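You operate a simulated robot arm through the tools that you are given. There is no shell and no other tool.

You run a simulated two-armed robot. Do the job below in one go: nothing can be reset, and whatever is moved stays where it is left.

TASK
Wipe up the spill on the top of the washing machine with the white cloth and put it back.

Only the result counts: the job must be done as asked and must still hold three seconds after the hand-in. Knocking over, shifting, dropping, spilling or breaking anything else fails it. Flat cloth is picked up by pressing the open fingertips on it (5 to 10 N) and closing them slowly along it; thin cloth reads only 2 to 8 mm in the jaws.

THE ROBOT
Two 7-joint arms with two-finger grippers on one trunk, on a base that drives. Base frame: it is fixed to the floor where the robot stands at the start and does not move with it; the origin is under the middle of the robot, x ahead of it, y to its left, z up. Units: m, degrees, N and s.
The left shoulder is at the start at [0.046, 0.175, 1.203], the right one opposite. With the tool pointing down near the work surface each hand reaches from about 0.22 to 0.84 m from the robot's upright axis, wherever it stands, measured 20 degrees to its own side. Places, roughly: white cloth [2.25, -3, 1]. Payload 2.94 kg a hand.
The TCP of each hand is the grasp point between the finger pads, 0.03 m short of the fingertips. In the tool frame z runs along the fingers and y along their closing line. Largest opening 0.138 m; the body of the gripper starts 0.109 m behind the TCP.
Orientation is that of the tool frame in the base frame, as a unit quaternion [x, y, z, w]. With the fingers straight down and closing along the base's y, the tool's x points along the base's -x, its y along +y and its z along -z.

THE INTERFACE
- The arms move only by the tool arm_command. It takes "left_steps", "right_steps" or both (then of equal length, played together; a hand with none holds still); each is a list of rows, each a list of 2 entries, a list of its own where there are three numbers: the shift along the base's x, y, z in mm, then the turn, a rotation vector about the base's x, y, z in degrees. In form: [[[x, y, z], [rx, ry, rz]], ...]. A call has 1 to 20 rows; each row shifts and turns the commanded pose from where the row before left it. "left_fingers" and "right_fingers" are, for a hand that has rows, the finger opening in mm, from 0 to 138, set as the call begins (left out, the last holds). Rows are played at 5 a second. More than 0.05 m and 8.6 degrees between two rows, or a gripper value outside its range, and nothing of the call is played. Where a pose cannot be reached the arm comes as near as it can. A force on the tool above 40 N (or 10 N above the force at the start of the call, whichever is more), or a blocked arm, ends the call early, and 0.2 s more pass. Each finger halts on what it meets, pressing with about 28 N; the grip force reading is that of the motor and also rises with nothing between the fingers. The clock runs only during rows and for 0.2 s after the last one: add rows that do not move to give the fingers time. It gives the time, the measured TCP pose, the force on the tool (base axes), the opening and the grip force at its end, in the units of the frame above (readings bear some noise), with the torque about the TCP (base axes, N m) and any sound that the robot's microphone picked up.
- Cameras (640 x 400 px; columns grow to the right, rows downward): "scene" is now at [0.1147, 0.0099, 1.6793]; the picture's right is [0.11, -0.99, 0.00], its down [-0.72, -0.08, -0.69] and it looks along [0.68, 0.08, -0.73] (base axes); focal length 248 px, centre (320, 200). "left" rides on the left gripper at [0.071, -0.019, -0.146] in its tool frame; the picture's right is [0.26, 0.97, 0.00], its down [-0.85, 0.23, -0.48] and it looks along [-0.46, 0.12, 0.88] (tool axes); focal length 280 px, centre (320, 200). "right" rides on the right gripper at [0.071, 0.019, -0.146] in its tool frame; the picture's right is [-0.26, 0.96, 0.00], its down [-0.85, -0.23, -0.48] and it looks along [-0.46, -0.12, 0.88] (tool axes); focal length 280 px, centre (320, 200). There is no depth. A picture from a camera that has moved, and an enlarged one, comes with that camera's place and axes in the base frame and with its lens.
- capture(camera): a new picture of that camera. The clock stands still meanwhile.
- move_column(by): slides the trunk up (or, below 0, down) by that many m; the arms and the scene camera ride with it, the base frame stays. It gives what a move gives, with no picture.
- steer(legs): drives the robot by 1 to 6 legs, each [ahead, turn to the left] in m and degrees, along the robot's own axes; the way and the turn of a leg run together, so that a leg with both is an arc; at most 1.5 m and 180 degrees a leg. The arms and the cameras ride along, it lands a little off, and it stops where it bumps. It gives what a move gives.
- aim_head(pan, tilt): turns the head with the scene camera to pan (to the left, within 120 degrees either way) and tilt (down, from -29 to 69), counted from straight ahead of the robot. It gives what a move gives.
- enlarge(camera, box): a new picture of the part [left, top, right, bottom] of that camera's present view, enlarged. The clock stands still meanwhile.
- hand_in(): hands the job in; it is judged then, once.

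Nothing tells you exact positions but the pictures and the camera data. Unless the task says otherwise, let go and move clear before handing in.

The tools are called after "Request:" as name(argument=value, ...) on one line, values as JSON. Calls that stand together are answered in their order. arm_command: Moves the arms, as the interface text tells. Its arguments: {"type":"object","properties":{"left_steps":{"type":"array","items":{"type":"array"}},"left_fingers":{"type":"number"},"right_steps":{"type":"array","items":{"type":"array"}},"right_fingers":{"type":"number"}},"required":[]} The other tools are called the same way: move_column (by) slides the trunk up or down; steer (legs) drives the base; aim_head (pan, tilt) turns the head that bears the scene camera; capture (camera) takes a picture; enlarge (camera, box) takes an enlarged picture of a part of a camera's view; hand_in () hands the job in.

At the start:

```text
time: 0.0
left_eef_pos: [0.5422, 0.2312, 1.1923]
left_ee_rot: [0.0, 1.0, 0.0, 0.0]
left_ft_force: [0.3, 0.0, -0.1]
left_ft_torque: [-0.02, 0.0, 0.01]
left_opening: 0.138
left_grip_force: 0.0
right_eef_pos: [0.5643, -0.2021, 1.1613]
right_ee_rot: [0.0, 1.0, 0.0, -0.001]
right_ft_force: [-0.6, 0.1, -0.4]
right_ft_torque: [0.0, 0.03, -0.02]
right_opening: 0.1382
right_grip_force: 0.1
trunk travel left (down, up): [-0.375, 0.359]
robot x, y, heading: [-0.001, -0.0056, -0.1]
head pan, tilt: [6.6, 46.7]
```

scene: 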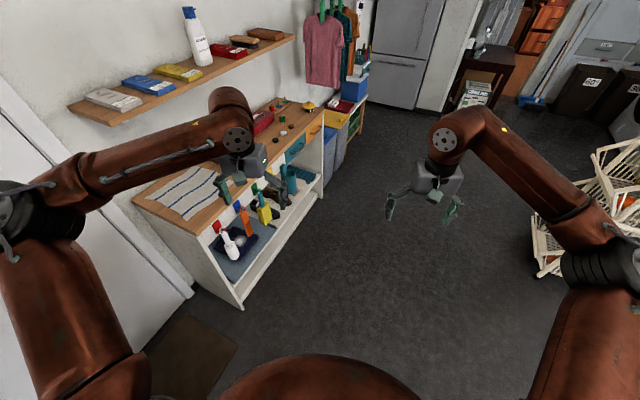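
right: 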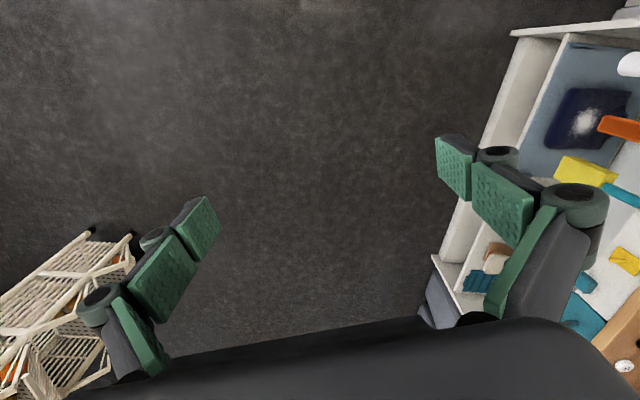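
left: 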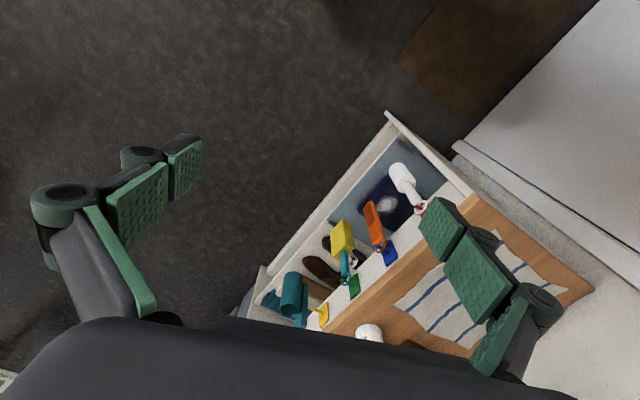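

I see a utility room with a workbench on the left, shelves ahead and what may be the washing machine at the right edge. The white cloth should be around [2.25, -3, 1], so I'll turn the head to look that way.

Request:
aim_head(pan=-50, tilt=20)

```text
time: 1.3
left_eef_pos: [0.5422, 0.2321, 1.1932]
left_ee_rot: [-0.001, 1.0, 0.0, 0.0]
left_ft_force: [0.7, -0.1, 1.5]
left_ft_torque: [0.0, 0.0, 0.0]
left_opening: 0.1383
left_grip_force: 0.0
right_eef_pos: [0.5647, -0.2015, 1.162]
right_ee_rot: [0.001, 1.0, 0.0, -0.001]
right_ft_force: [0.9, -0.4, 1.0]
right_ft_torque: [0.0, -0.03, -0.01]
right_opening: 0.1379
right_grip_force: 0.0
trunk travel left (down, up): [-0.375, 0.359]
robot x, y, heading: [-0.0011, -0.003, -0.2]
head pan, tilt: [-50.0, 20.0]
```

The head is now turned toward the right-hand side. I'll take a picture to find the washing machine and the cloth.

Request:
capture(camera="scene")

```text
taken
camera scene: at [0.0953, -0.0705, 1.7204], right [-0.77, -0.64, 0.0], down [-0.22, 0.26, -0.94], along [0.6, -0.72, -0.34], focal length 248 px, centre (320, 200)
```

scene: 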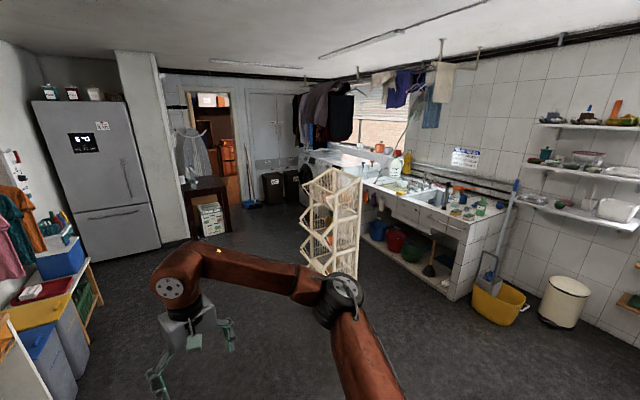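

I see a sink counter on the right, a white clothes airer in front of it, and white machines behind it near the window. I'll zoom in there to find the cloth and the spill.

Request:
enlarge(camera="scene", box=[260, 120, 420, 220])

Request:
enlarge(camera="scene", box=[360, 130, 520, 230])

Request:
enlarge(camera="scene", box=[280, 150, 440, 300])

```text
4.00 times, centred on (340, 170) of scene
camera zoom: at [0.0953, -0.0705, 1.7204], right [-0.77, -0.64, 0.0], down [-0.22, 0.26, -0.94], along [0.6, -0.72, -0.34], focal length 991 px, centre (240, 320)
```

zoom: 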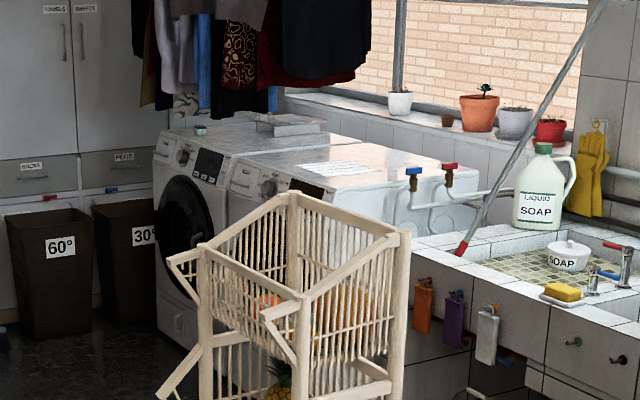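

```text
4.00 times, centred on (440, 180) of scene
camera zoom: at [0.0953, -0.0705, 1.7204], right [-0.77, -0.64, 0.0], down [-0.22, 0.26, -0.94], along [0.6, -0.72, -0.34], focal length 991 px, centre (-160, 280)
```

zoom: 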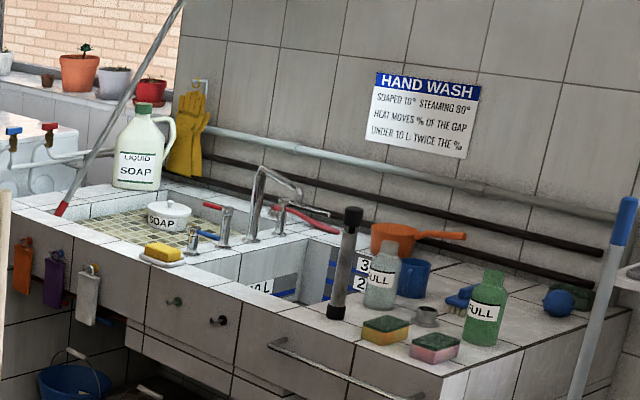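

```text
2.67 times, centred on (360, 225) of scene
camera zoom: at [0.0953, -0.0705, 1.7204], right [-0.77, -0.64, 0.0], down [-0.22, 0.26, -0.94], along [0.6, -0.72, -0.34], focal length 661 px, centre (213, 133)
```

zoom: 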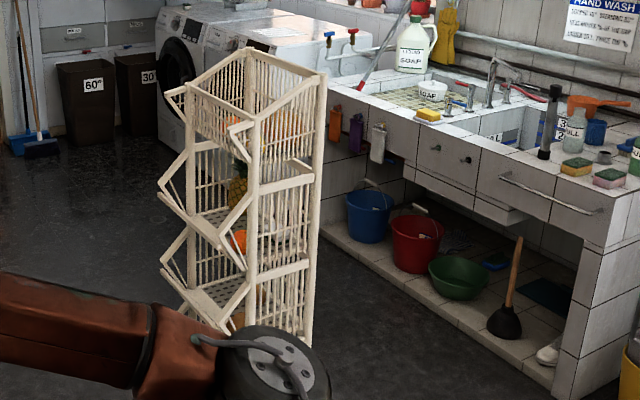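

The white machines stand behind the airer, with their fronts roughly along a line angled about -18° in base axes. The given cloth point projects onto the top of the nearer machine. I'll drive into the free floor in front of them, well clear of the airer, and look again.

Request:
steer(legs=[[0, -27], [1.2, 0], [1.2, 0]])

Request:
aim_head(pan=-60, tilt=20)

Request:
capture(camera="scene")

```text
time: 14.4
left_eef_pos: [2.725, -1.1502, 1.1929]
left_ee_rot: [0.23, 0.973, 0.0, 0.0]
left_ft_force: [0.3, 0.3, -0.1]
left_ft_torque: [-0.02, 0.04, 0.0]
left_opening: 0.1382
left_grip_force: 0.1
right_eef_pos: [2.5519, -1.5484, 1.162]
right_ee_rot: [0.231, 0.973, 0.001, 0.0]
right_ft_force: [0.3, 0.4, 1.0]
right_ft_torque: [-0.04, 0.0, -0.03]
right_opening: 0.1382
right_grip_force: 0.0
trunk travel left (down, up): [-0.375, 0.359]
robot x, y, heading: [2.1415, -1.1141, -26.7]
head pan, tilt: [-50.0, 20.0]
```

```text
time: 15.1
left_eef_pos: [2.7246, -1.1507, 1.1926]
left_ee_rot: [0.23, 0.973, -0.001, 0.0]
left_ft_force: [-0.2, -0.3, -0.3]
left_ft_torque: [-0.02, 0.02, 0.0]
left_opening: 0.1382
left_grip_force: 0.1
right_eef_pos: [2.5523, -1.5496, 1.1617]
right_ee_rot: [0.23, 0.973, 0.0, -0.001]
right_ft_force: [0.1, 0.3, -0.2]
right_ft_torque: [-0.02, -0.03, 0.01]
right_opening: 0.138
right_grip_force: 0.1
trunk travel left (down, up): [-0.375, 0.359]
robot x, y, heading: [2.1381, -1.1159, -26.8]
head pan, tilt: [-60.0, 20.0]
```

```text
taken
camera scene: at [2.1737, -1.2231, 1.7204], right [-1.0, -0.06, 0.0], down [-0.02, 0.34, -0.94], along [0.06, -0.94, -0.34], focal length 248 px, centre (320, 200)
```

scene: 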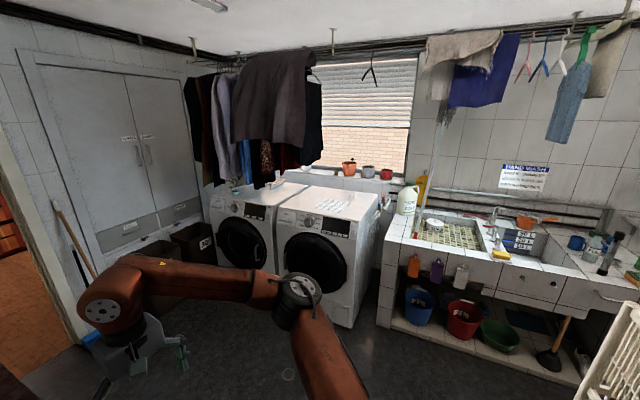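

I now see two front-loaders side by side facing me, with something on top of each. I'll zoom in on both tops.

Request:
enlarge(camera="scene", box=[200, 165, 300, 230])

Request:
enlarge(camera="scene", box=[270, 165, 400, 250])

Request:
enlarge(camera="scene", box=[380, 160, 540, 300])

Request:
enlarge(camera="scene", box=[180, 40, 420, 190])

```text
6.15 times, centred on (250, 198) of scene
camera zoom: at [2.1737, -1.2231, 1.7204], right [-1.0, -0.06, 0.0], down [-0.02, 0.34, -0.94], along [0.06, -0.94, -0.34], focal length 1525 px, centre (751, 215)
```

zoom: 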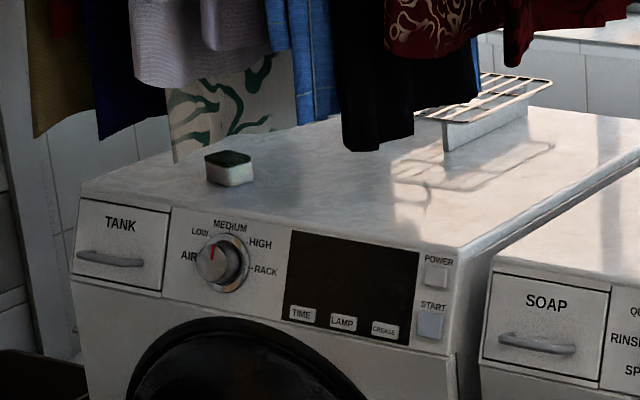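

```text
4.71 times, centred on (335, 208) of scene
camera zoom: at [2.1737, -1.2231, 1.7204], right [-1.0, -0.06, 0.0], down [-0.02, 0.34, -0.94], along [0.06, -0.94, -0.34], focal length 1166 px, centre (249, 165)
```

zoom: 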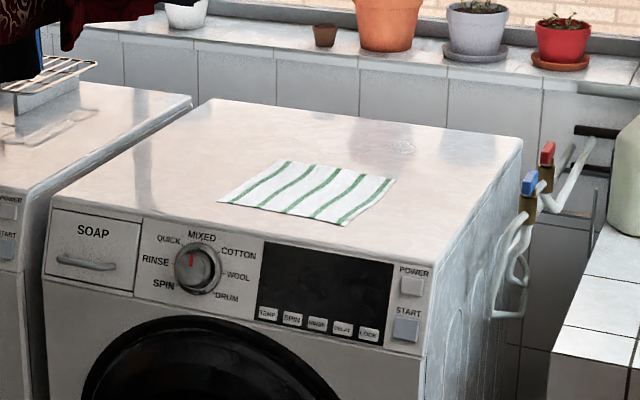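

```text
2.86 times, centred on (460, 230) of scene
camera zoom: at [2.1737, -1.2231, 1.7204], right [-1.0, -0.06, 0.0], down [-0.02, 0.34, -0.94], along [0.06, -0.94, -0.34], focal length 708 px, centre (-80, 114)
```

zoom: 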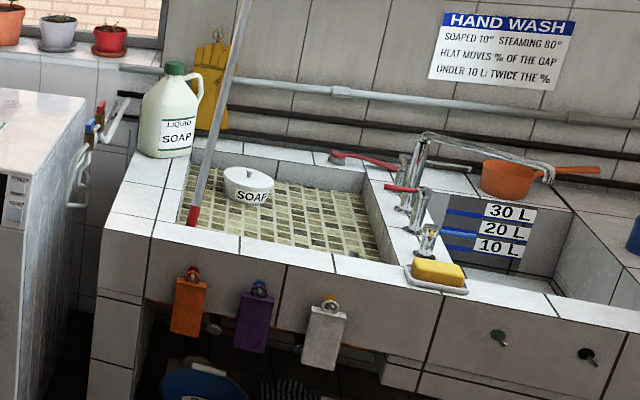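

```text
2.67 times, centred on (300, 115) of scene
camera zoom: at [2.1737, -1.2231, 1.7204], right [-1.0, -0.06, 0.0], down [-0.02, 0.34, -0.94], along [0.06, -0.94, -0.34], focal length 661 px, centre (373, 427)
```

zoom: 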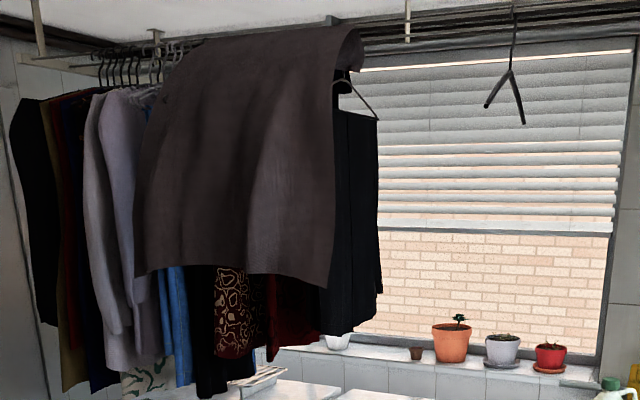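

The right-hand machine, with SOAP/RINSE/SPIN on its panel, is the washer. A white cloth with green stripes lies near [2.18, -3.15, 0.97], and there is a clear wet patch behind it near [2.0, -3.4, 0.97]. I'll move to about 1 m in front of the washer, facing it square on, for a better view.

Request:
steer(legs=[[0, -31], [1.05, 0], [0, -53]])

Request:
aim_head(pan=0, tilt=30)

Request:
capture(camera="scene")

```text
time: 24.2
left_eef_pos: [2.7069, -2.5535, 1.193]
left_ee_rot: [0.816, 0.578, 0.0, -0.001]
left_ft_force: [-0.4, -0.5, -0.1]
left_ft_torque: [0.03, -0.01, -0.02]
left_opening: 0.1379
left_grip_force: 0.0
right_eef_pos: [2.2922, -2.4305, 1.1624]
right_ee_rot: [0.816, 0.578, 0.001, 0.0]
right_ft_force: [-0.7, 0.2, 0.0]
right_ft_torque: [0.01, -0.04, 0.02]
right_opening: 0.1379
right_grip_force: 0.0
trunk travel left (down, up): [-0.375, 0.359]
robot x, y, heading: [2.6711, -1.9675, -109.4]
head pan, tilt: [-60.0, 20.0]
```

```text
time: 25.5
left_eef_pos: [2.7079, -2.5532, 1.1934]
left_ee_rot: [0.817, 0.577, 0.0, 0.001]
left_ft_force: [-0.2, 0.1, -0.6]
left_ft_torque: [0.02, 0.01, -0.02]
left_opening: 0.138
left_grip_force: 0.1
right_eef_pos: [2.2904, -2.4307, 1.1628]
right_ee_rot: [0.817, 0.577, 0.0, 0.0]
right_ft_force: [-0.7, -0.7, 0.1]
right_ft_torque: [0.03, -0.02, 0.02]
right_opening: 0.1377
right_grip_force: 0.0
trunk travel left (down, up): [-0.375, 0.359]
robot x, y, heading: [2.6711, -1.9665, -109.4]
head pan, tilt: [0.0, 30.0]
```

```text
taken
camera scene: at [2.628, -2.0832, 1.7044], right [-0.94, 0.33, 0.0], down [0.17, 0.47, -0.87], along [-0.29, -0.82, -0.5], focal length 248 px, centre (320, 200)
```

scene: 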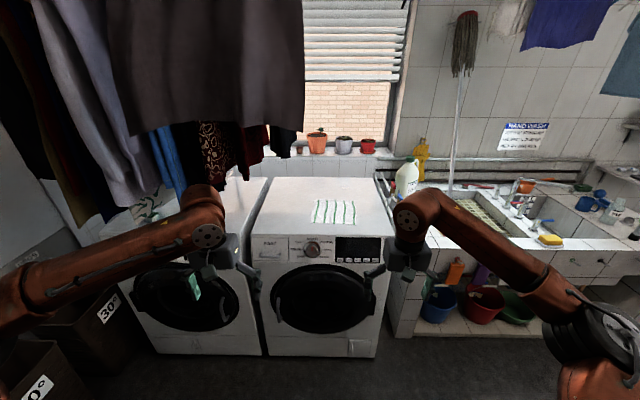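

The washer is straight ahead, with the cloth on its top. I'll zoom in to find the spill and measure the layout.

Request:
enlarge(camera="scene", box=[250, 165, 410, 265])

Request:
enlarge(camera="scene", box=[290, 170, 390, 232])

Request:
enlarge(camera="scene", box=[0, 60, 320, 260])

```text
4.00 times, centred on (330, 215) of scene
camera zoom: at [2.628, -2.0832, 1.7044], right [-0.94, 0.33, 0.0], down [0.17, 0.47, -0.87], along [-0.29, -0.82, -0.5], focal length 991 px, centre (280, 140)
```

zoom: 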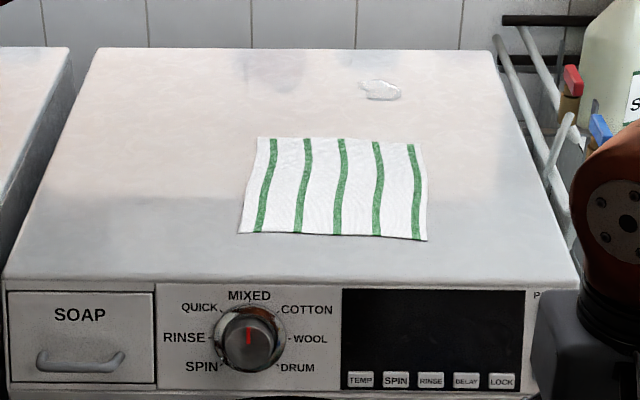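

```text
6.40 times, centred on (340, 201) of scene
camera zoom: at [2.628, -2.0832, 1.7044], right [-0.94, 0.33, 0.0], down [0.17, 0.47, -0.87], along [-0.29, -0.82, -0.5], focal length 1586 px, centre (192, 194)
```

zoom: 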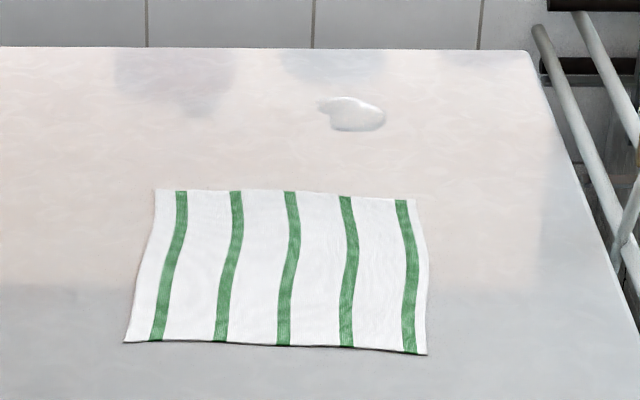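

```text
2.00 times, centred on (160, 160) of scene
camera zoom: at [2.628, -2.0832, 1.7044], right [-0.94, 0.33, 0.0], down [0.17, 0.47, -0.87], along [-0.29, -0.82, -0.5], focal length 496 px, centre (640, 280)
```

zoom: 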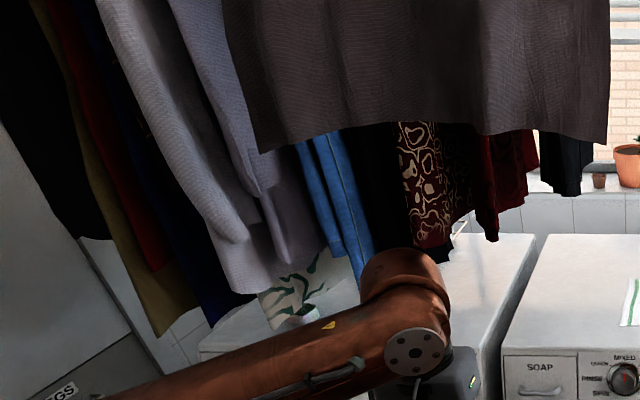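

The cloth is about 24 × 24 cm and centred near [2.175, -3.14]. The clear puddle is about 7 cm wide near [2.0, -3.38], some 0.5 m in from the front edge. I'll look down at the base to see how close it can drive.

Request:
aim_head(pan=0, tilt=69)

Request:
capture(camera="scene")

Request:
capture(camera="right")

Request:
capture(camera="left")

```text
time: 26.5
left_eef_pos: [2.708, -2.553, 1.1931]
left_ee_rot: [0.816, 0.577, 0.0, 0.0]
left_ft_force: [-0.1, 0.2, -0.7]
left_ft_torque: [0.02, 0.0, 0.03]
left_opening: 0.1379
left_grip_force: 0.1
right_eef_pos: [2.2908, -2.4297, 1.1625]
right_ee_rot: [0.816, 0.578, 0.0, 0.0]
right_ft_force: [0.6, 0.5, 0.6]
right_ft_torque: [-0.02, -0.01, 0.02]
right_opening: 0.138
right_grip_force: 0.0
trunk travel left (down, up): [-0.375, 0.359]
robot x, y, heading: [2.6714, -1.9659, -109.8]
head pan, tilt: [0.0, 68.8]
```

```text
taken
camera scene: at [2.6395, -2.0507, 1.6529], right [-0.94, 0.33, 0.0], down [0.31, 0.88, -0.36], along [-0.12, -0.34, -0.93], focal length 248 px, centre (320, 200)
```

scene: 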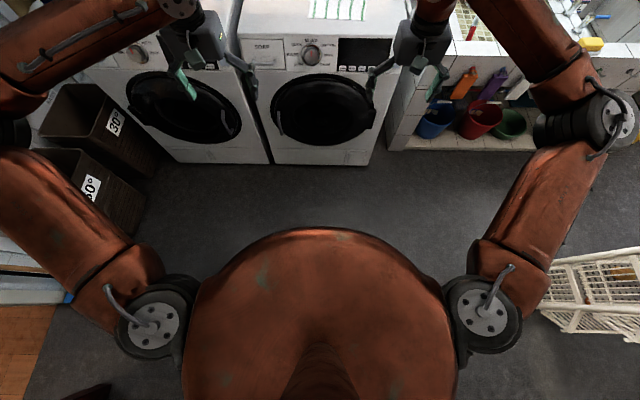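

```text
taken
camera right: at [2.3325, -2.3693, 1.3063], right [0.82, -0.57, 0.0], down [-0.5, -0.72, 0.47], along [-0.27, -0.39, -0.88], focal length 280 px, centre (320, 200)
```

right: 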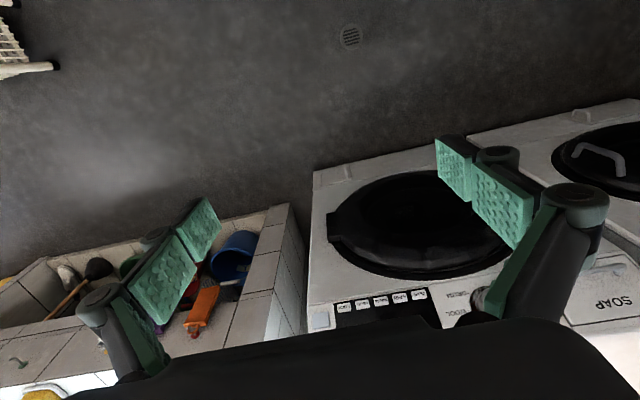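

```text
taken
camera left: at [2.713, -2.4799, 1.3388], right [1.0, -0.07, 0.0], down [-0.07, -0.88, 0.48], along [-0.04, -0.47, -0.88], focal length 280 px, centre (320, 200)
```

left: 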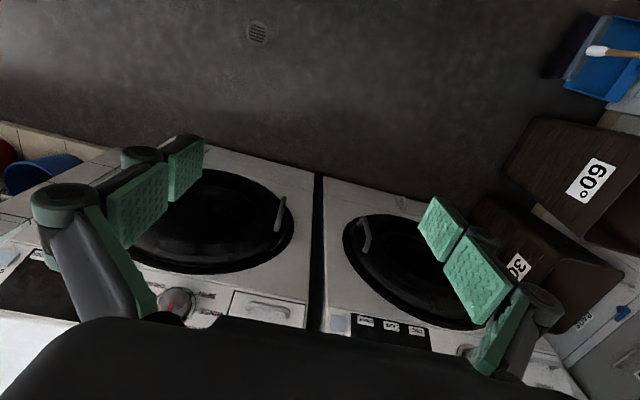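

The robot faces the washer squarely, with its front about 1.06 m from the robot axis and hanging clothes above and to the left. I'll tilt the left hand back so its camera can see the robot's own base and I can judge how close I may park.

Request:
arm_command(left_steps=[[[0, 0, 0], [7.07, -2.51, 0]], [[0, 0, 0], [7.07, -2.51, 0]], [[0, 0, 0], [7.07, -2.51, 0]], [[0, 0, 0], [7.07, -2.51, 0]], [[0, 0, 0], [7.07, -2.51, 0]], [[0, 0, 0], [7.07, -2.51, 0]], [[0, 0, 0], [7.07, -2.51, 0]], [[0, 0, 0], [7.07, -2.51, 0]]])

Request:
capture(camera="left")

```text
time: 28.3
left_eef_pos: [2.7345, -2.4716, 1.1133]
left_ee_rot: [0.709, 0.501, 0.406, -0.286]
left_ft_force: [-0.9, 0.1, 0.1]
left_ft_torque: [0.02, 0.0, 0.01]
left_opening: 0.138
left_grip_force: 0.0
left hand out of reach, approached as far as the arm can: row 6, 7, 8
right_eef_pos: [2.2904, -2.4316, 1.1621]
right_ee_rot: [0.817, 0.577, 0.002, 0.001]
right_ft_force: [-0.1, 0.3, -0.4]
right_ft_torque: [0.03, 0.0, 0.0]
right_opening: 0.1377
right_grip_force: 0.0
trunk travel left (down, up): [-0.375, 0.359]
robot x, y, heading: [2.6744, -1.9633, -109.5]
head pan, tilt: [0.0, 68.8]
```

```text
taken
camera left: at [2.6873, -2.5506, 1.2493], right [0.95, -0.2, 0.23], down [-0.06, -0.87, -0.49], along [0.29, 0.45, -0.84], focal length 280 px, centre (320, 200)
```

left: 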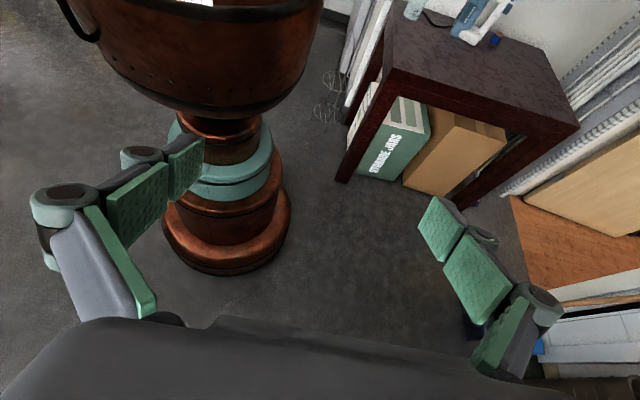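

The pedestal base and torso have a radius of about 0.27–0.28 m, so I can park with the axis about 0.37 m from the washer front. First I'll bring the left hand upright and pull it back close to the body, away from the hanging clothes.

Request:
arm_command(left_steps=[[[10, 28, 0], [-7.07, 2.51, 0]], [[10, 28, 0], [-7.07, 2.51, 0]], [[10, 28, 0], [-7.07, 2.51, 0]], [[10, 28, 0], [-7.07, 2.51, 0]], [[10, 28, 0], [-7.07, 2.51, 0]], [[10, 28, 0], [-7.07, 2.51, 0]], [[10, 28, 0], [-7.07, 2.51, 0]], [[10, 28, 0], [-7.07, 2.51, 0]], [[0, 0, 0], [0, 0, 0]]])

Request:
capture(camera="scene")

```text
time: 30.3
left_eef_pos: [2.7716, -2.312, 1.0968]
left_ee_rot: [0.831, 0.54, 0.11, -0.075]
left_ft_force: [0.5, 0.0, -0.4]
left_ft_torque: [0.05, 0.13, 0.05]
left_opening: 0.138
left_grip_force: 0.0
left hand out of reach, approached as far as the arm can: row 6, 7, 8
right_eef_pos: [2.2944, -2.4322, 1.1631]
right_ee_rot: [0.816, 0.578, 0.0, -0.001]
right_ft_force: [1.0, -0.1, -1.4]
right_ft_torque: [0.0, 0.12, -0.01]
right_opening: 0.1377
right_grip_force: 0.0
trunk travel left (down, up): [-0.375, 0.359]
robot x, y, heading: [2.6696, -1.9635, -109.5]
head pan, tilt: [0.0, 68.8]
```

```text
taken
camera scene: at [2.6443, -2.0521, 1.6529], right [-0.94, 0.33, 0.0], down [0.31, 0.88, -0.36], along [-0.12, -0.34, -0.93], focal length 248 px, centre (320, 200)
```

scene: 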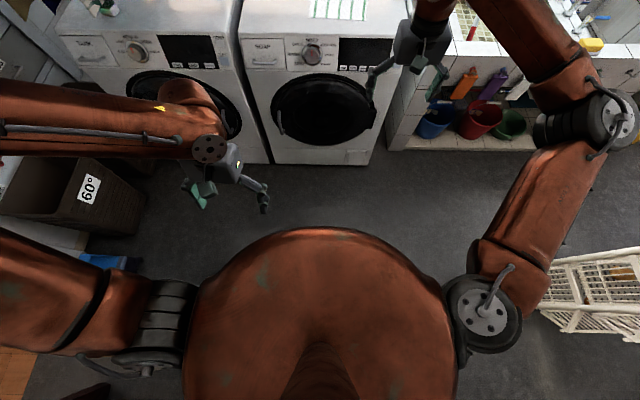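

The left elbow swings out wide in this pose. I'll lower the left hand and bring it upright, then look sideways to check where the elbow goes.

Request:
arm_command(left_steps=[[[0, 0, -50], [0, 0, 0]], [[0, 0, -50], [0, 0, 0]], [[0, 0, -50], [0, 0, 0]], [[0, 0, -50], [0, 0, 0]], [[0, 0, -50], [0, 0, 0]], [[0, 0, 0], [0, 0, 0]]])

Request:
aim_head(pan=60, tilt=50)

Request:
capture(camera="scene")

```text
time: 31.7
left_eef_pos: [2.7425, -2.3281, 0.8489]
left_ee_rot: [0.831, 0.54, 0.113, -0.073]
left_ft_force: [0.3, -0.2, 0.6]
left_ft_torque: [-0.02, 0.0, -0.03]
left_opening: 0.1382
left_grip_force: 0.1
left hand out of reach, approached as far as the arm can: row 1, 2, 3, 4
right_eef_pos: [2.2907, -2.4285, 1.1626]
right_ee_rot: [0.817, 0.577, 0.001, 0.001]
right_ft_force: [0.1, 0.5, 0.2]
right_ft_torque: [-0.03, -0.03, -0.01]
right_opening: 0.138
right_grip_force: 0.1
trunk travel left (down, up): [-0.375, 0.359]
robot x, y, heading: [2.6684, -1.9645, -109.6]
head pan, tilt: [0.0, 68.8]
```

```text
time: 33.0
left_eef_pos: [2.7433, -2.3285, 0.8487]
left_ee_rot: [0.83, 0.541, 0.112, -0.073]
left_ft_force: [0.6, -0.3, 0.8]
left_ft_torque: [-0.02, 0.02, -0.01]
left_opening: 0.138
left_grip_force: 0.0
right_eef_pos: [2.2914, -2.4301, 1.1621]
right_ee_rot: [0.817, 0.577, 0.001, 0.0]
right_ft_force: [0.1, 0.0, -0.7]
right_ft_torque: [-0.01, -0.01, -0.03]
right_opening: 0.1378
right_grip_force: 0.0
trunk travel left (down, up): [-0.375, 0.359]
robot x, y, heading: [2.6732, -1.9673, -109.5]
head pan, tilt: [60.0, 50.0]
```

```text
taken
camera scene: at [2.7079, -2.0563, 1.6748], right [-0.76, -0.65, 0.0], down [-0.5, 0.58, -0.64], along [0.42, -0.49, -0.77], focal length 248 px, centre (320, 200)
```

scene: 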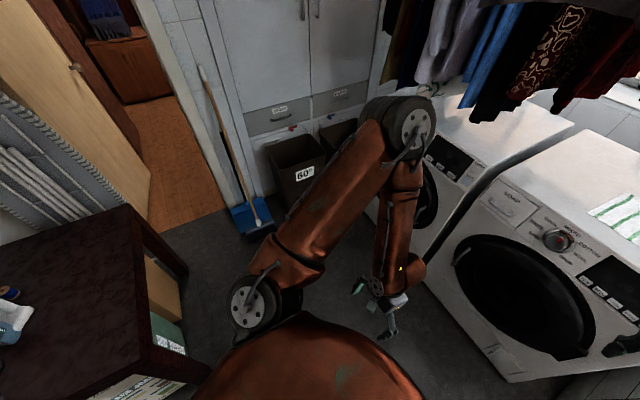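

The left elbow sits high at z≈1.4 and forward, which would run into the hanging clothes. I'll swing the left hand out to the robot's left side instead, so that arm stays back from the machines.

Request:
arm_command(left_steps=[[[41.5, 8.3, 10], [-1.41, 0.5, 0]], [[41.5, 8.3, 10], [-1.41, 0.5, 0]], [[41.5, 8.3, 10], [-1.41, 0.5, 0]], [[41.5, 8.3, 10], [-1.41, 0.5, 0]], [[41.5, 8.3, 10], [-1.41, 0.5, 0]], [[41.5, 8.3, 10], [-1.41, 0.5, 0]], [[41.5, 8.3, 10], [-1.41, 0.5, 0]], [[41.5, 8.3, 10], [-1.41, 0.5, 0]], [[41.5, 8.3, 10], [-1.41, 0.5, 0]], [[41.5, 8.3, 10], [-1.41, 0.5, 0]], [[0, 0, 0], [0, 0, 0]]])

Request:
capture(camera="scene")

```text
time: 35.4
left_eef_pos: [3.1341, -2.3682, 0.9096]
left_ee_rot: [0.838, 0.546, 0.008, 0.006]
left_ft_force: [0.0, -0.2, 0.5]
left_ft_torque: [0.03, 0.02, -0.02]
left_opening: 0.1379
left_grip_force: 0.1
left hand out of reach, approached as far as the arm can: row 1, 2, 3, 4, 5, 6
right_eef_pos: [2.2913, -2.4323, 1.1624]
right_ee_rot: [0.817, 0.577, 0.001, -0.001]
right_ft_force: [0.0, -0.9, 0.5]
right_ft_torque: [0.05, -0.03, 0.05]
right_opening: 0.1382
right_grip_force: 0.0
trunk travel left (down, up): [-0.375, 0.359]
robot x, y, heading: [2.6664, -1.9646, -109.4]
head pan, tilt: [60.0, 50.0]
```

```text
taken
camera scene: at [2.7082, -2.0576, 1.6747], right [-0.76, -0.65, 0.0], down [-0.5, 0.58, -0.64], along [0.42, -0.49, -0.77], focal length 248 px, centre (320, 200)
```

scene: 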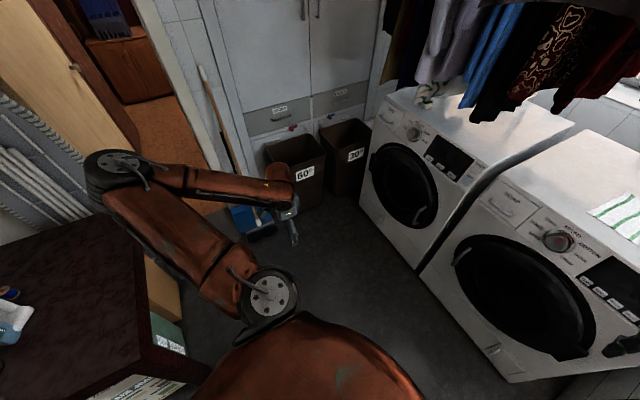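

The left elbow now sits out to the side at about forward -0.09, left 0.58 and z 1.33, away from the machines. I'll pull the left hand back a little more for extra clearance from the lavender shirt.

Request:
arm_command(left_steps=[[[13, 36, 0], [0, 0, 0]], [[13, 36, 0], [0, 0, 0]], [[13, 36, 0], [0, 0, 0]], [[13, 36, 0], [0, 0, 0]], [[0, 0, 0], [0, 0, 0]]])

Request:
capture(camera="scene")

```text
time: 36.6
left_eef_pos: [3.2082, -2.2393, 0.9018]
left_ee_rot: [0.838, 0.546, 0.008, 0.006]
left_ft_force: [0.7, 0.4, 0.1]
left_ft_torque: [0.02, 0.02, 0.01]
left_opening: 0.138
left_grip_force: 0.1
left hand out of reach, approached as far as the arm can: row 2, 3, 4
right_eef_pos: [2.2913, -2.431, 1.1626]
right_ee_rot: [0.816, 0.577, 0.0, 0.0]
right_ft_force: [-1.1, -0.3, 0.4]
right_ft_torque: [0.05, 0.01, -0.01]
right_opening: 0.138
right_grip_force: 0.0
trunk travel left (down, up): [-0.375, 0.359]
robot x, y, heading: [2.6733, -1.965, -109.4]
head pan, tilt: [60.0, 50.0]
```

```text
taken
camera scene: at [2.7087, -2.0566, 1.6748], right [-0.76, -0.65, 0.0], down [-0.5, 0.58, -0.64], along [0.42, -0.49, -0.77], focal length 248 px, centre (320, 200)
```

scene: 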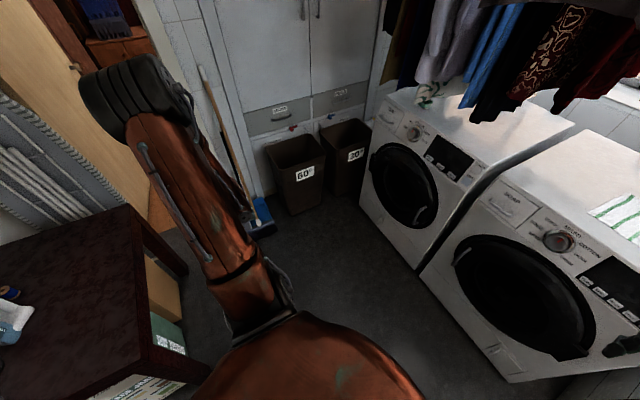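

The elbow rose to about z 1.49, which I don't like near the clothes. I'll extend the left hand further out to the side so that arm straightens and the elbow drops.

Request:
arm_command(left_steps=[[[36, -12, 0], [0, 0, 0]], [[36, -12, 0], [0, 0, 0]], [[36, -12, 0], [0, 0, 0]], [[36, -12, 0], [0, 0, 0]], [[0, 0, 0], [0, 0, 0]]])

Request:
capture(camera="scene")

```text
time: 37.8
left_eef_pos: [3.3514, -2.2814, 0.9016]
left_ee_rot: [0.837, 0.546, 0.008, 0.006]
left_ft_force: [-0.3, 0.7, 0.5]
left_ft_torque: [0.0, 0.0, 0.03]
left_opening: 0.1381
left_grip_force: 0.1
right_eef_pos: [2.2913, -2.4302, 1.1626]
right_ee_rot: [0.817, 0.577, 0.001, 0.001]
right_ft_force: [0.0, 0.5, 0.3]
right_ft_torque: [-0.02, -0.01, 0.0]
right_opening: 0.1381
right_grip_force: 0.1
trunk travel left (down, up): [-0.375, 0.359]
robot x, y, heading: [2.6693, -1.9676, -109.4]
head pan, tilt: [60.0, 50.0]
```

```text
taken
camera scene: at [2.7077, -2.0558, 1.6749], right [-0.76, -0.65, 0.0], down [-0.5, 0.58, -0.64], along [0.42, -0.49, -0.77], focal length 248 px, centre (320, 200)
```

scene: 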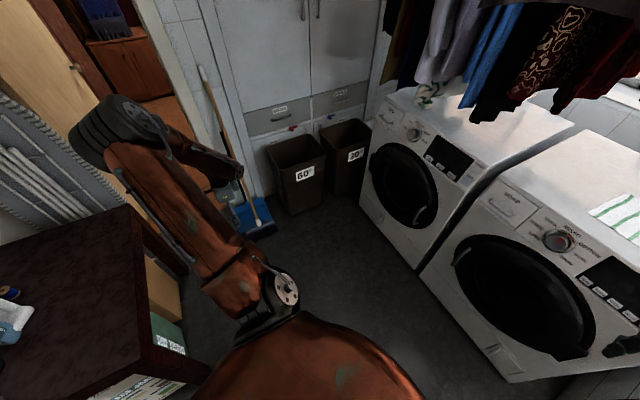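

The left arm now clears the clothes: elbow near forward -0.04, hand 0.75 m to the left. I'll drive toward the washer in two stages, angling slightly right, and check the clearance in between.

Request:
steer(legs=[[0, -10], [0.58, 0], [0, 10]])

Request:
aim_head(pan=0, tilt=55)

Request:
capture(camera="scene")

```text
time: 42.5
left_eef_pos: [3.0596, -2.7886, 0.901]
left_ee_rot: [0.843, 0.538, 0.008, 0.006]
left_ft_force: [-0.1, 0.5, -0.6]
left_ft_torque: [-0.04, -0.01, 0.0]
left_opening: 0.1379
left_grip_force: 0.1
right_eef_pos: [1.998, -2.9154, 1.1624]
right_ee_rot: [0.822, 0.569, -0.001, 0.0]
right_ft_force: [0.8, -0.1, 0.1]
right_ft_torque: [-0.01, 0.03, 0.01]
right_opening: 0.138
right_grip_force: 0.2
trunk travel left (down, up): [-0.375, 0.359]
robot x, y, heading: [2.385, -2.4539, -110.4]
head pan, tilt: [60.0, 50.0]
```

```text
time: 43.8
left_eef_pos: [3.0592, -2.7899, 0.9]
left_ee_rot: [0.842, 0.539, 0.008, 0.007]
left_ft_force: [0.0, -0.5, 0.0]
left_ft_torque: [-0.01, 0.01, -0.02]
left_opening: 0.1377
left_grip_force: 0.0
right_eef_pos: [1.9965, -2.9145, 1.1626]
right_ee_rot: [0.822, 0.569, 0.0, 0.0]
right_ft_force: [1.3, -0.8, 0.1]
right_ft_torque: [0.0, -0.04, -0.01]
right_opening: 0.1379
right_grip_force: 0.0
trunk travel left (down, up): [-0.375, 0.359]
robot x, y, heading: [2.3815, -2.459, -110.7]
head pan, tilt: [0.0, 55.0]
```

```text
taken
camera scene: at [2.3469, -2.5574, 1.6683], right [-0.94, 0.35, 0.0], down [0.29, 0.77, -0.57], along [-0.2, -0.54, -0.82], focal length 248 px, centre (320, 200)
```

scene: 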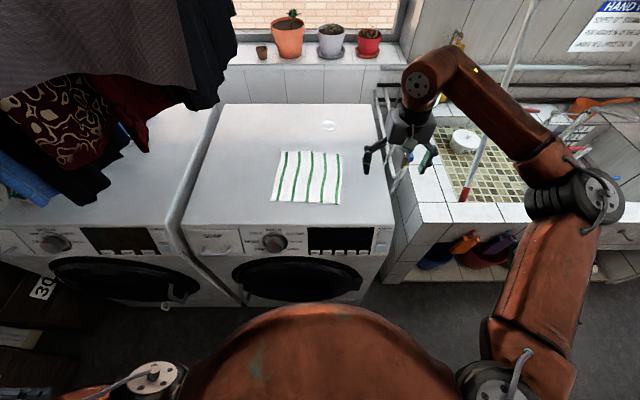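

The washer front is about 0.49 m from the axis and everything is clear. I'll go the last 0.12 m.

Request:
steer(legs=[[0.12, 0]])

Request:
capture(camera="scene")

Request:
enlarge(camera="scene", box=[230, 100, 390, 200])

Request:
capture(camera="right")

```text
time: 45.0
left_eef_pos: [3.0149, -2.9064, 0.9001]
left_ee_rot: [0.845, 0.535, 0.009, 0.006]
left_ft_force: [-0.9, -1.6, -0.1]
left_ft_torque: [0.04, 0.01, -0.04]
left_opening: 0.1378
left_grip_force: 0.0
right_eef_pos: [1.9522, -3.0277, 1.1625]
right_ee_rot: [0.823, 0.568, 0.0, -0.001]
right_ft_force: [0.0, -0.4, -0.8]
right_ft_torque: [0.06, -0.02, 0.01]
right_opening: 0.1381
right_grip_force: 0.1
trunk travel left (down, up): [-0.375, 0.359]
robot x, y, heading: [2.3417, -2.5652, -111.2]
head pan, tilt: [0.0, 55.0]
```

```text
taken
camera scene: at [2.303, -2.672, 1.6682], right [-0.93, 0.36, 0.0], down [0.29, 0.77, -0.57], along [-0.2, -0.53, -0.82], focal length 248 px, centre (320, 200)
```

scene: 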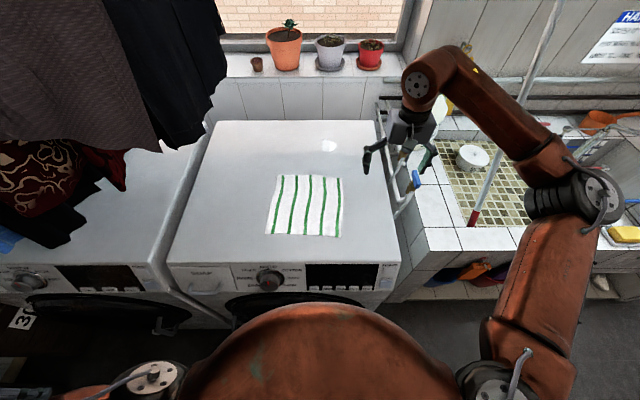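

```text
4.00 times, centred on (310, 150) of scene
camera zoom: at [2.303, -2.672, 1.6682], right [-0.93, 0.36, 0.0], down [0.29, 0.77, -0.57], along [-0.2, -0.53, -0.82], focal length 991 px, centre (360, 400)
```

zoom: 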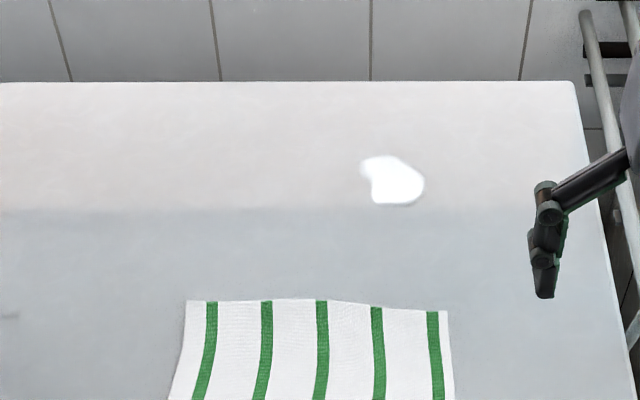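

```text
taken
camera right: at [1.9942, -2.9675, 1.3057], right [0.81, -0.59, 0.0], down [-0.52, -0.71, 0.47], along [-0.28, -0.38, -0.88], focal length 280 px, centre (320, 200)
```

right: 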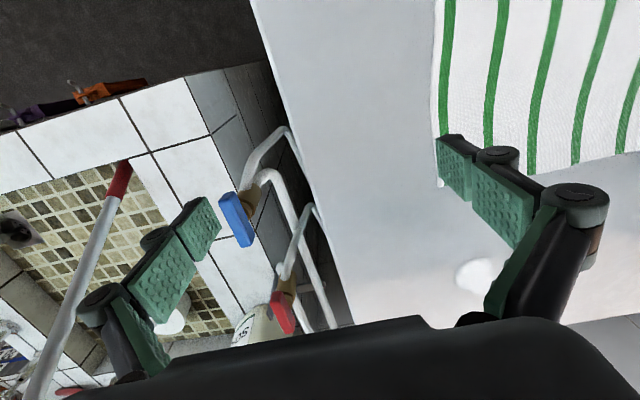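

I'm parked with the spill about 0.87 m ahead and 0.03 m right (near [1.997, -3.372]) and the cloth centred near [2.174, -3.135]. Before touching anything I'll test whether the right hand can reach over the spill with the tool tilted forward.

Request:
arm_command(right_steps=[[[4.5, -34.7, -6], [-3.26, 1.27, 0]], [[4.5, -34.7, -6], [-3.26, 1.27, 0]], [[4.5, -34.7, -6], [-3.26, 1.27, 0]], [[4.5, -34.7, -6], [-3.26, 1.27, 0]], [[4.5, -34.7, -6], [-3.26, 1.27, 0]], [[4.5, -34.7, -6], [-3.26, 1.27, 0]], [[4.5, -34.7, -6], [-3.26, 1.27, 0]], [[4.5, -34.7, -6], [-3.26, 1.27, 0]], [[4.5, -34.7, -6], [-3.26, 1.27, 0]], [[4.5, -34.7, -6], [-3.26, 1.27, 0]], [[0, 0, 0], [0, 0, 0]]])

Request:
capture(camera="scene")

Request:
capture(camera="right")

```text
time: 47.4
left_eef_pos: [3.0148, -2.9054, 0.9008]
left_ee_rot: [0.844, 0.536, 0.009, 0.006]
left_ft_force: [-0.3, 0.1, 0.2]
left_ft_torque: [0.0, -0.02, 0.0]
left_opening: 0.1381
left_grip_force: 0.1
right_eef_pos: [1.9972, -3.3726, 1.1037]
right_ee_rot: [0.785, 0.541, -0.249, 0.169]
right_ft_force: [-0.9, 0.3, 1.1]
right_ft_torque: [-0.01, -0.04, 0.04]
right_opening: 0.1381
right_grip_force: 0.0
trunk travel left (down, up): [-0.375, 0.359]
robot x, y, heading: [2.3399, -2.5689, -110.8]
head pan, tilt: [0.0, 55.0]
```

```text
taken
camera scene: at [2.3031, -2.6693, 1.6684], right [-0.93, 0.36, 0.0], down [0.29, 0.77, -0.57], along [-0.2, -0.54, -0.82], focal length 248 px, centre (320, 200)
```

scene: 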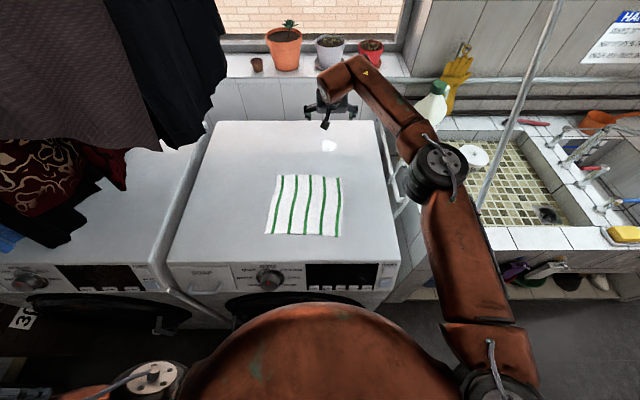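

```text
taken
camera right: at [2.0642, -3.2462, 1.1816], right [0.83, -0.55, 0.15], down [-0.36, -0.31, 0.88], along [-0.43, -0.78, -0.46], focal length 280 px, centre (320, 200)
```

right: 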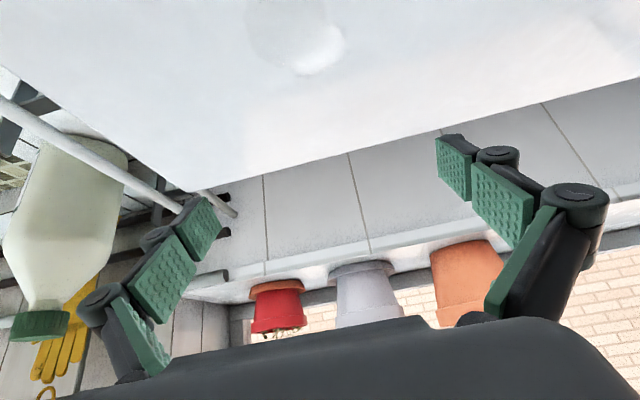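

The right hand reaches the spill comfortably with a 35° forward tilt. Now I'll return it upright above the centre of the cloth with the fingers partly open.

Request:
arm_command(right_steps=[[[17.7, 23.8, -2], [3.26, -1.27, 0]], [[17.7, 23.8, -2], [3.26, -1.27, 0]], [[17.7, 23.8, -2], [3.26, -1.27, 0]], [[17.7, 23.8, -2], [3.26, -1.27, 0]], [[17.7, 23.8, -2], [3.26, -1.27, 0]], [[17.7, 23.8, -2], [3.26, -1.27, 0]], [[17.7, 23.8, -2], [3.26, -1.27, 0]], [[17.7, 23.8, -2], [3.26, -1.27, 0]], [[17.7, 23.8, -2], [3.26, -1.27, 0]], [[17.7, 23.8, -2], [3.26, -1.27, 0]], [[0, 0, 0], [0, 0, 0]]], right_fingers=70)

Request:
capture(camera="scene")

Request:
capture(camera="right")

```text
time: 49.8
left_eef_pos: [3.0154, -2.9057, 0.9015]
left_ee_rot: [0.844, 0.536, 0.009, 0.006]
left_ft_force: [0.0, 0.0, -1.0]
left_ft_torque: [0.0, 0.02, -0.01]
left_opening: 0.1377
left_grip_force: 0.0
right_eef_pos: [2.1754, -3.1348, 1.0842]
right_ee_rot: [0.823, 0.568, 0.001, 0.0]
right_ft_force: [0.0, 0.7, 0.3]
right_ft_torque: [-0.01, 0.02, -0.02]
right_opening: 0.0701
right_grip_force: 0.0
trunk travel left (down, up): [-0.375, 0.359]
robot x, y, heading: [2.3394, -2.5723, -110.9]
head pan, tilt: [0.0, 55.0]
```

```text
taken
camera scene: at [2.3038, -2.6703, 1.6683], right [-0.93, 0.36, 0.0], down [0.29, 0.77, -0.57], along [-0.2, -0.54, -0.82], focal length 248 px, centre (320, 200)
```

scene: 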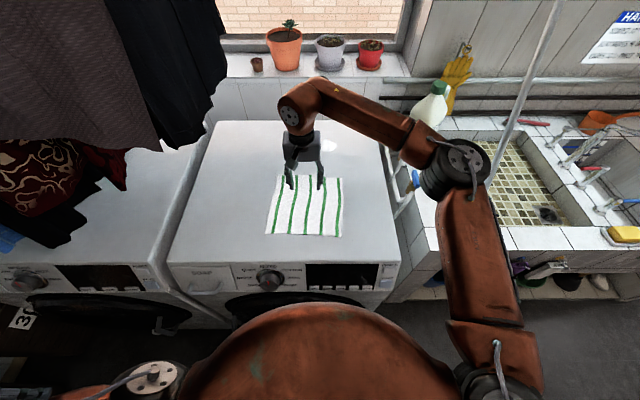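

```text
taken
camera right: at [2.2187, -3.0749, 1.2278], right [0.81, -0.59, 0.0], down [-0.52, -0.71, 0.47], along [-0.28, -0.38, -0.88], focal length 280 px, centre (320, 200)
```

right: 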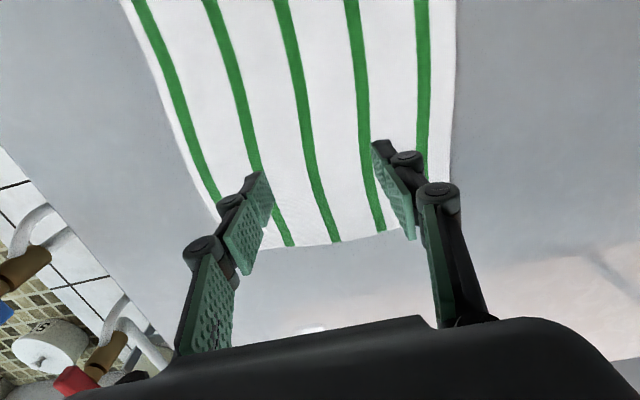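

The hand is upright over the cloth centre with the fingers 70 mm apart. I'll lower toward the surface and then find contact with small steps.

Request:
arm_command(right_steps=[[[0, 0, -14], [0, 0, 0]], [[0, 0, -14], [0, 0, 0]], [[0, 0, -14], [0, 0, 0]], [[0, 0, -14], [0, 0, 0]], [[0, 0, -5], [0, 0, 0]], [[0, 0, -5], [0, 0, 0]], [[0, 0, 0], [0, 0, 0]]])

Request:
capture(camera="right")

```text
time: 51.4
left_eef_pos: [3.0166, -2.9051, 0.9001]
left_ee_rot: [0.844, 0.536, 0.008, 0.007]
left_ft_force: [-0.2, -0.2, 0.1]
left_ft_torque: [-0.01, -0.01, 0.01]
left_opening: 0.138
left_grip_force: 0.0
right_eef_pos: [2.1744, -3.1345, 1.0166]
right_ee_rot: [0.824, 0.567, 0.0, -0.001]
right_ft_force: [-0.4, 0.7, 0.0]
right_ft_torque: [0.0, -0.02, 0.03]
right_opening: 0.0701
right_grip_force: 0.0
trunk travel left (down, up): [-0.375, 0.359]
robot x, y, heading: [2.3433, -2.5707, -111.1]
head pan, tilt: [0.0, 55.0]
```

```text
taken
camera right: at [2.2172, -3.0753, 1.1609], right [0.81, -0.59, 0.0], down [-0.52, -0.71, 0.48], along [-0.28, -0.38, -0.88], focal length 280 px, centre (320, 200)
```

right: 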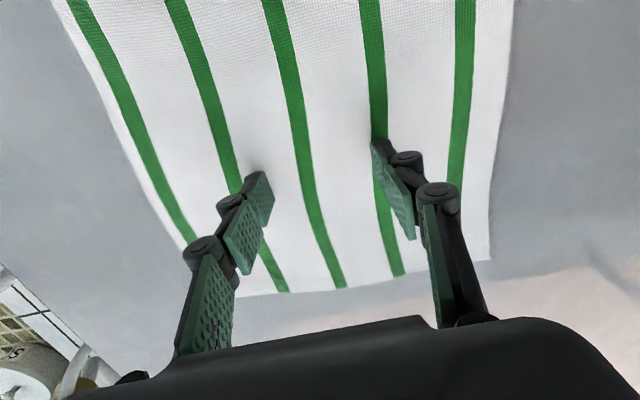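

There's no contact yet and the tips are just above the cloth. I'll keep descending in small steps.

Request:
arm_command(right_steps=[[[0, 0, -3], [0, 0, 0]], [[0, 0, -3], [0, 0, 0]], [[0, 0, -3], [0, 0, 0]], [[0, 0, 0], [0, 0, 0]]])

```text
time: 52.4
left_eef_pos: [3.0151, -2.904, 0.9009]
left_ee_rot: [0.844, 0.536, 0.007, 0.007]
left_ft_force: [0.3, 0.0, 0.4]
left_ft_torque: [-0.02, 0.0, 0.01]
left_opening: 0.1379
left_grip_force: 0.0
right_eef_pos: [2.1759, -3.1343, 1.0099]
right_ee_rot: [0.823, 0.568, 0.0, 0.001]
right_ft_force: [0.9, 0.4, 25.7]
right_ft_torque: [-0.01, -0.04, 0.01]
right_opening: 0.0691
right_grip_force: 6.5
trunk travel left (down, up): [-0.375, 0.359]
robot x, y, heading: [2.3416, -2.5712, -110.9]
head pan, tilt: [0.0, 55.0]
```

Contact occurs at TCP z≈1.010 and the force reads 26 N, which is too much. I'll ease up slightly to get into the 5–10 N range.

Request:
arm_command(right_steps=[[[0, 0, 1], [0, 0, 0]], [[0, 0, 0.6], [0, 0, 0]], [[0, 0, 0], [0, 0, 0]]])

```text
time: 53.2
left_eef_pos: [3.0148, -2.9043, 0.9003]
left_ee_rot: [0.844, 0.536, 0.008, 0.005]
left_ft_force: [-0.3, 0.0, 0.2]
left_ft_torque: [-0.02, 0.0, 0.0]
left_opening: 0.138
left_grip_force: 0.1
right_eef_pos: [2.1745, -3.1341, 1.0095]
right_ee_rot: [0.824, 0.567, 0.001, -0.001]
right_ft_force: [0.2, -0.3, 9.2]
right_ft_torque: [-0.04, 0.0, 0.04]
right_opening: 0.0737
right_grip_force: 3.6
trunk travel left (down, up): [-0.375, 0.359]
robot x, y, heading: [2.3421, -2.5722, -111.0]
head pan, tilt: [0.0, 55.0]
```

The force is 9.2 N, which is in range. I'll now close the fingers slowly in stages while watching the press force.

Request:
arm_command(right_steps=[[[0, 0, 0], [0, 0, 0]], [[0, 0, 0], [0, 0, 0]]], right_fingers=55)

```text
time: 53.8
left_eef_pos: [3.0158, -2.9051, 0.9016]
left_ee_rot: [0.844, 0.536, 0.008, 0.006]
left_ft_force: [0.0, 0.0, -0.9]
left_ft_torque: [0.02, 0.01, -0.01]
left_opening: 0.1381
left_grip_force: 0.1
right_eef_pos: [2.1739, -3.1352, 1.0095]
right_ee_rot: [0.823, 0.567, 0.001, 0.0]
right_ft_force: [0.0, 0.3, 9.4]
right_ft_torque: [-0.01, 0.04, 0.01]
right_opening: 0.0559
right_grip_force: 3.0
trunk travel left (down, up): [-0.375, 0.359]
robot x, y, heading: [2.3419, -2.5707, -110.9]
head pan, tilt: [0.0, 55.0]
```

Request:
arm_command(right_steps=[[[0, 0, 0], [0, 0, 0]], [[0, 0, 0], [0, 0, 0]]], right_fingers=40)

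Request:
capture(camera="right")

```text
time: 54.4
left_eef_pos: [3.0153, -2.9043, 0.9008]
left_ee_rot: [0.844, 0.536, 0.008, 0.007]
left_ft_force: [0.5, 0.9, 0.9]
left_ft_torque: [0.0, 0.03, -0.04]
left_opening: 0.1379
left_grip_force: 0.0
right_eef_pos: [2.1732, -3.1355, 1.0098]
right_ee_rot: [0.824, 0.567, 0.0, 0.0]
right_ft_force: [-0.9, 0.9, 11.2]
right_ft_torque: [0.03, -0.01, -0.02]
right_opening: 0.0458
right_grip_force: 3.3
trunk travel left (down, up): [-0.375, 0.359]
robot x, y, heading: [2.3415, -2.5704, -110.7]
head pan, tilt: [0.0, 55.0]
```

```text
taken
camera right: at [2.2164, -3.074, 1.1531], right [0.81, -0.59, 0.0], down [-0.52, -0.71, 0.48], along [-0.28, -0.38, -0.88], focal length 280 px, centre (320, 200)
```

right: 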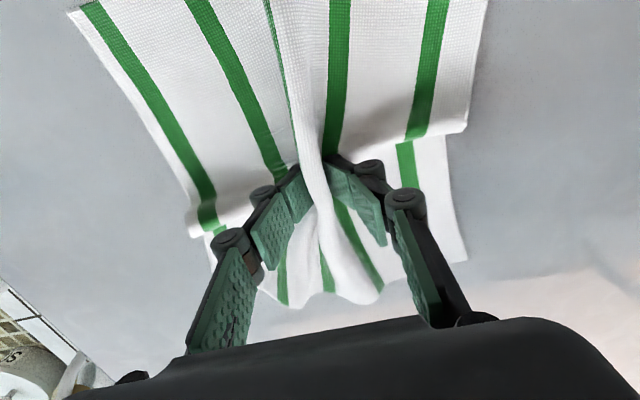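

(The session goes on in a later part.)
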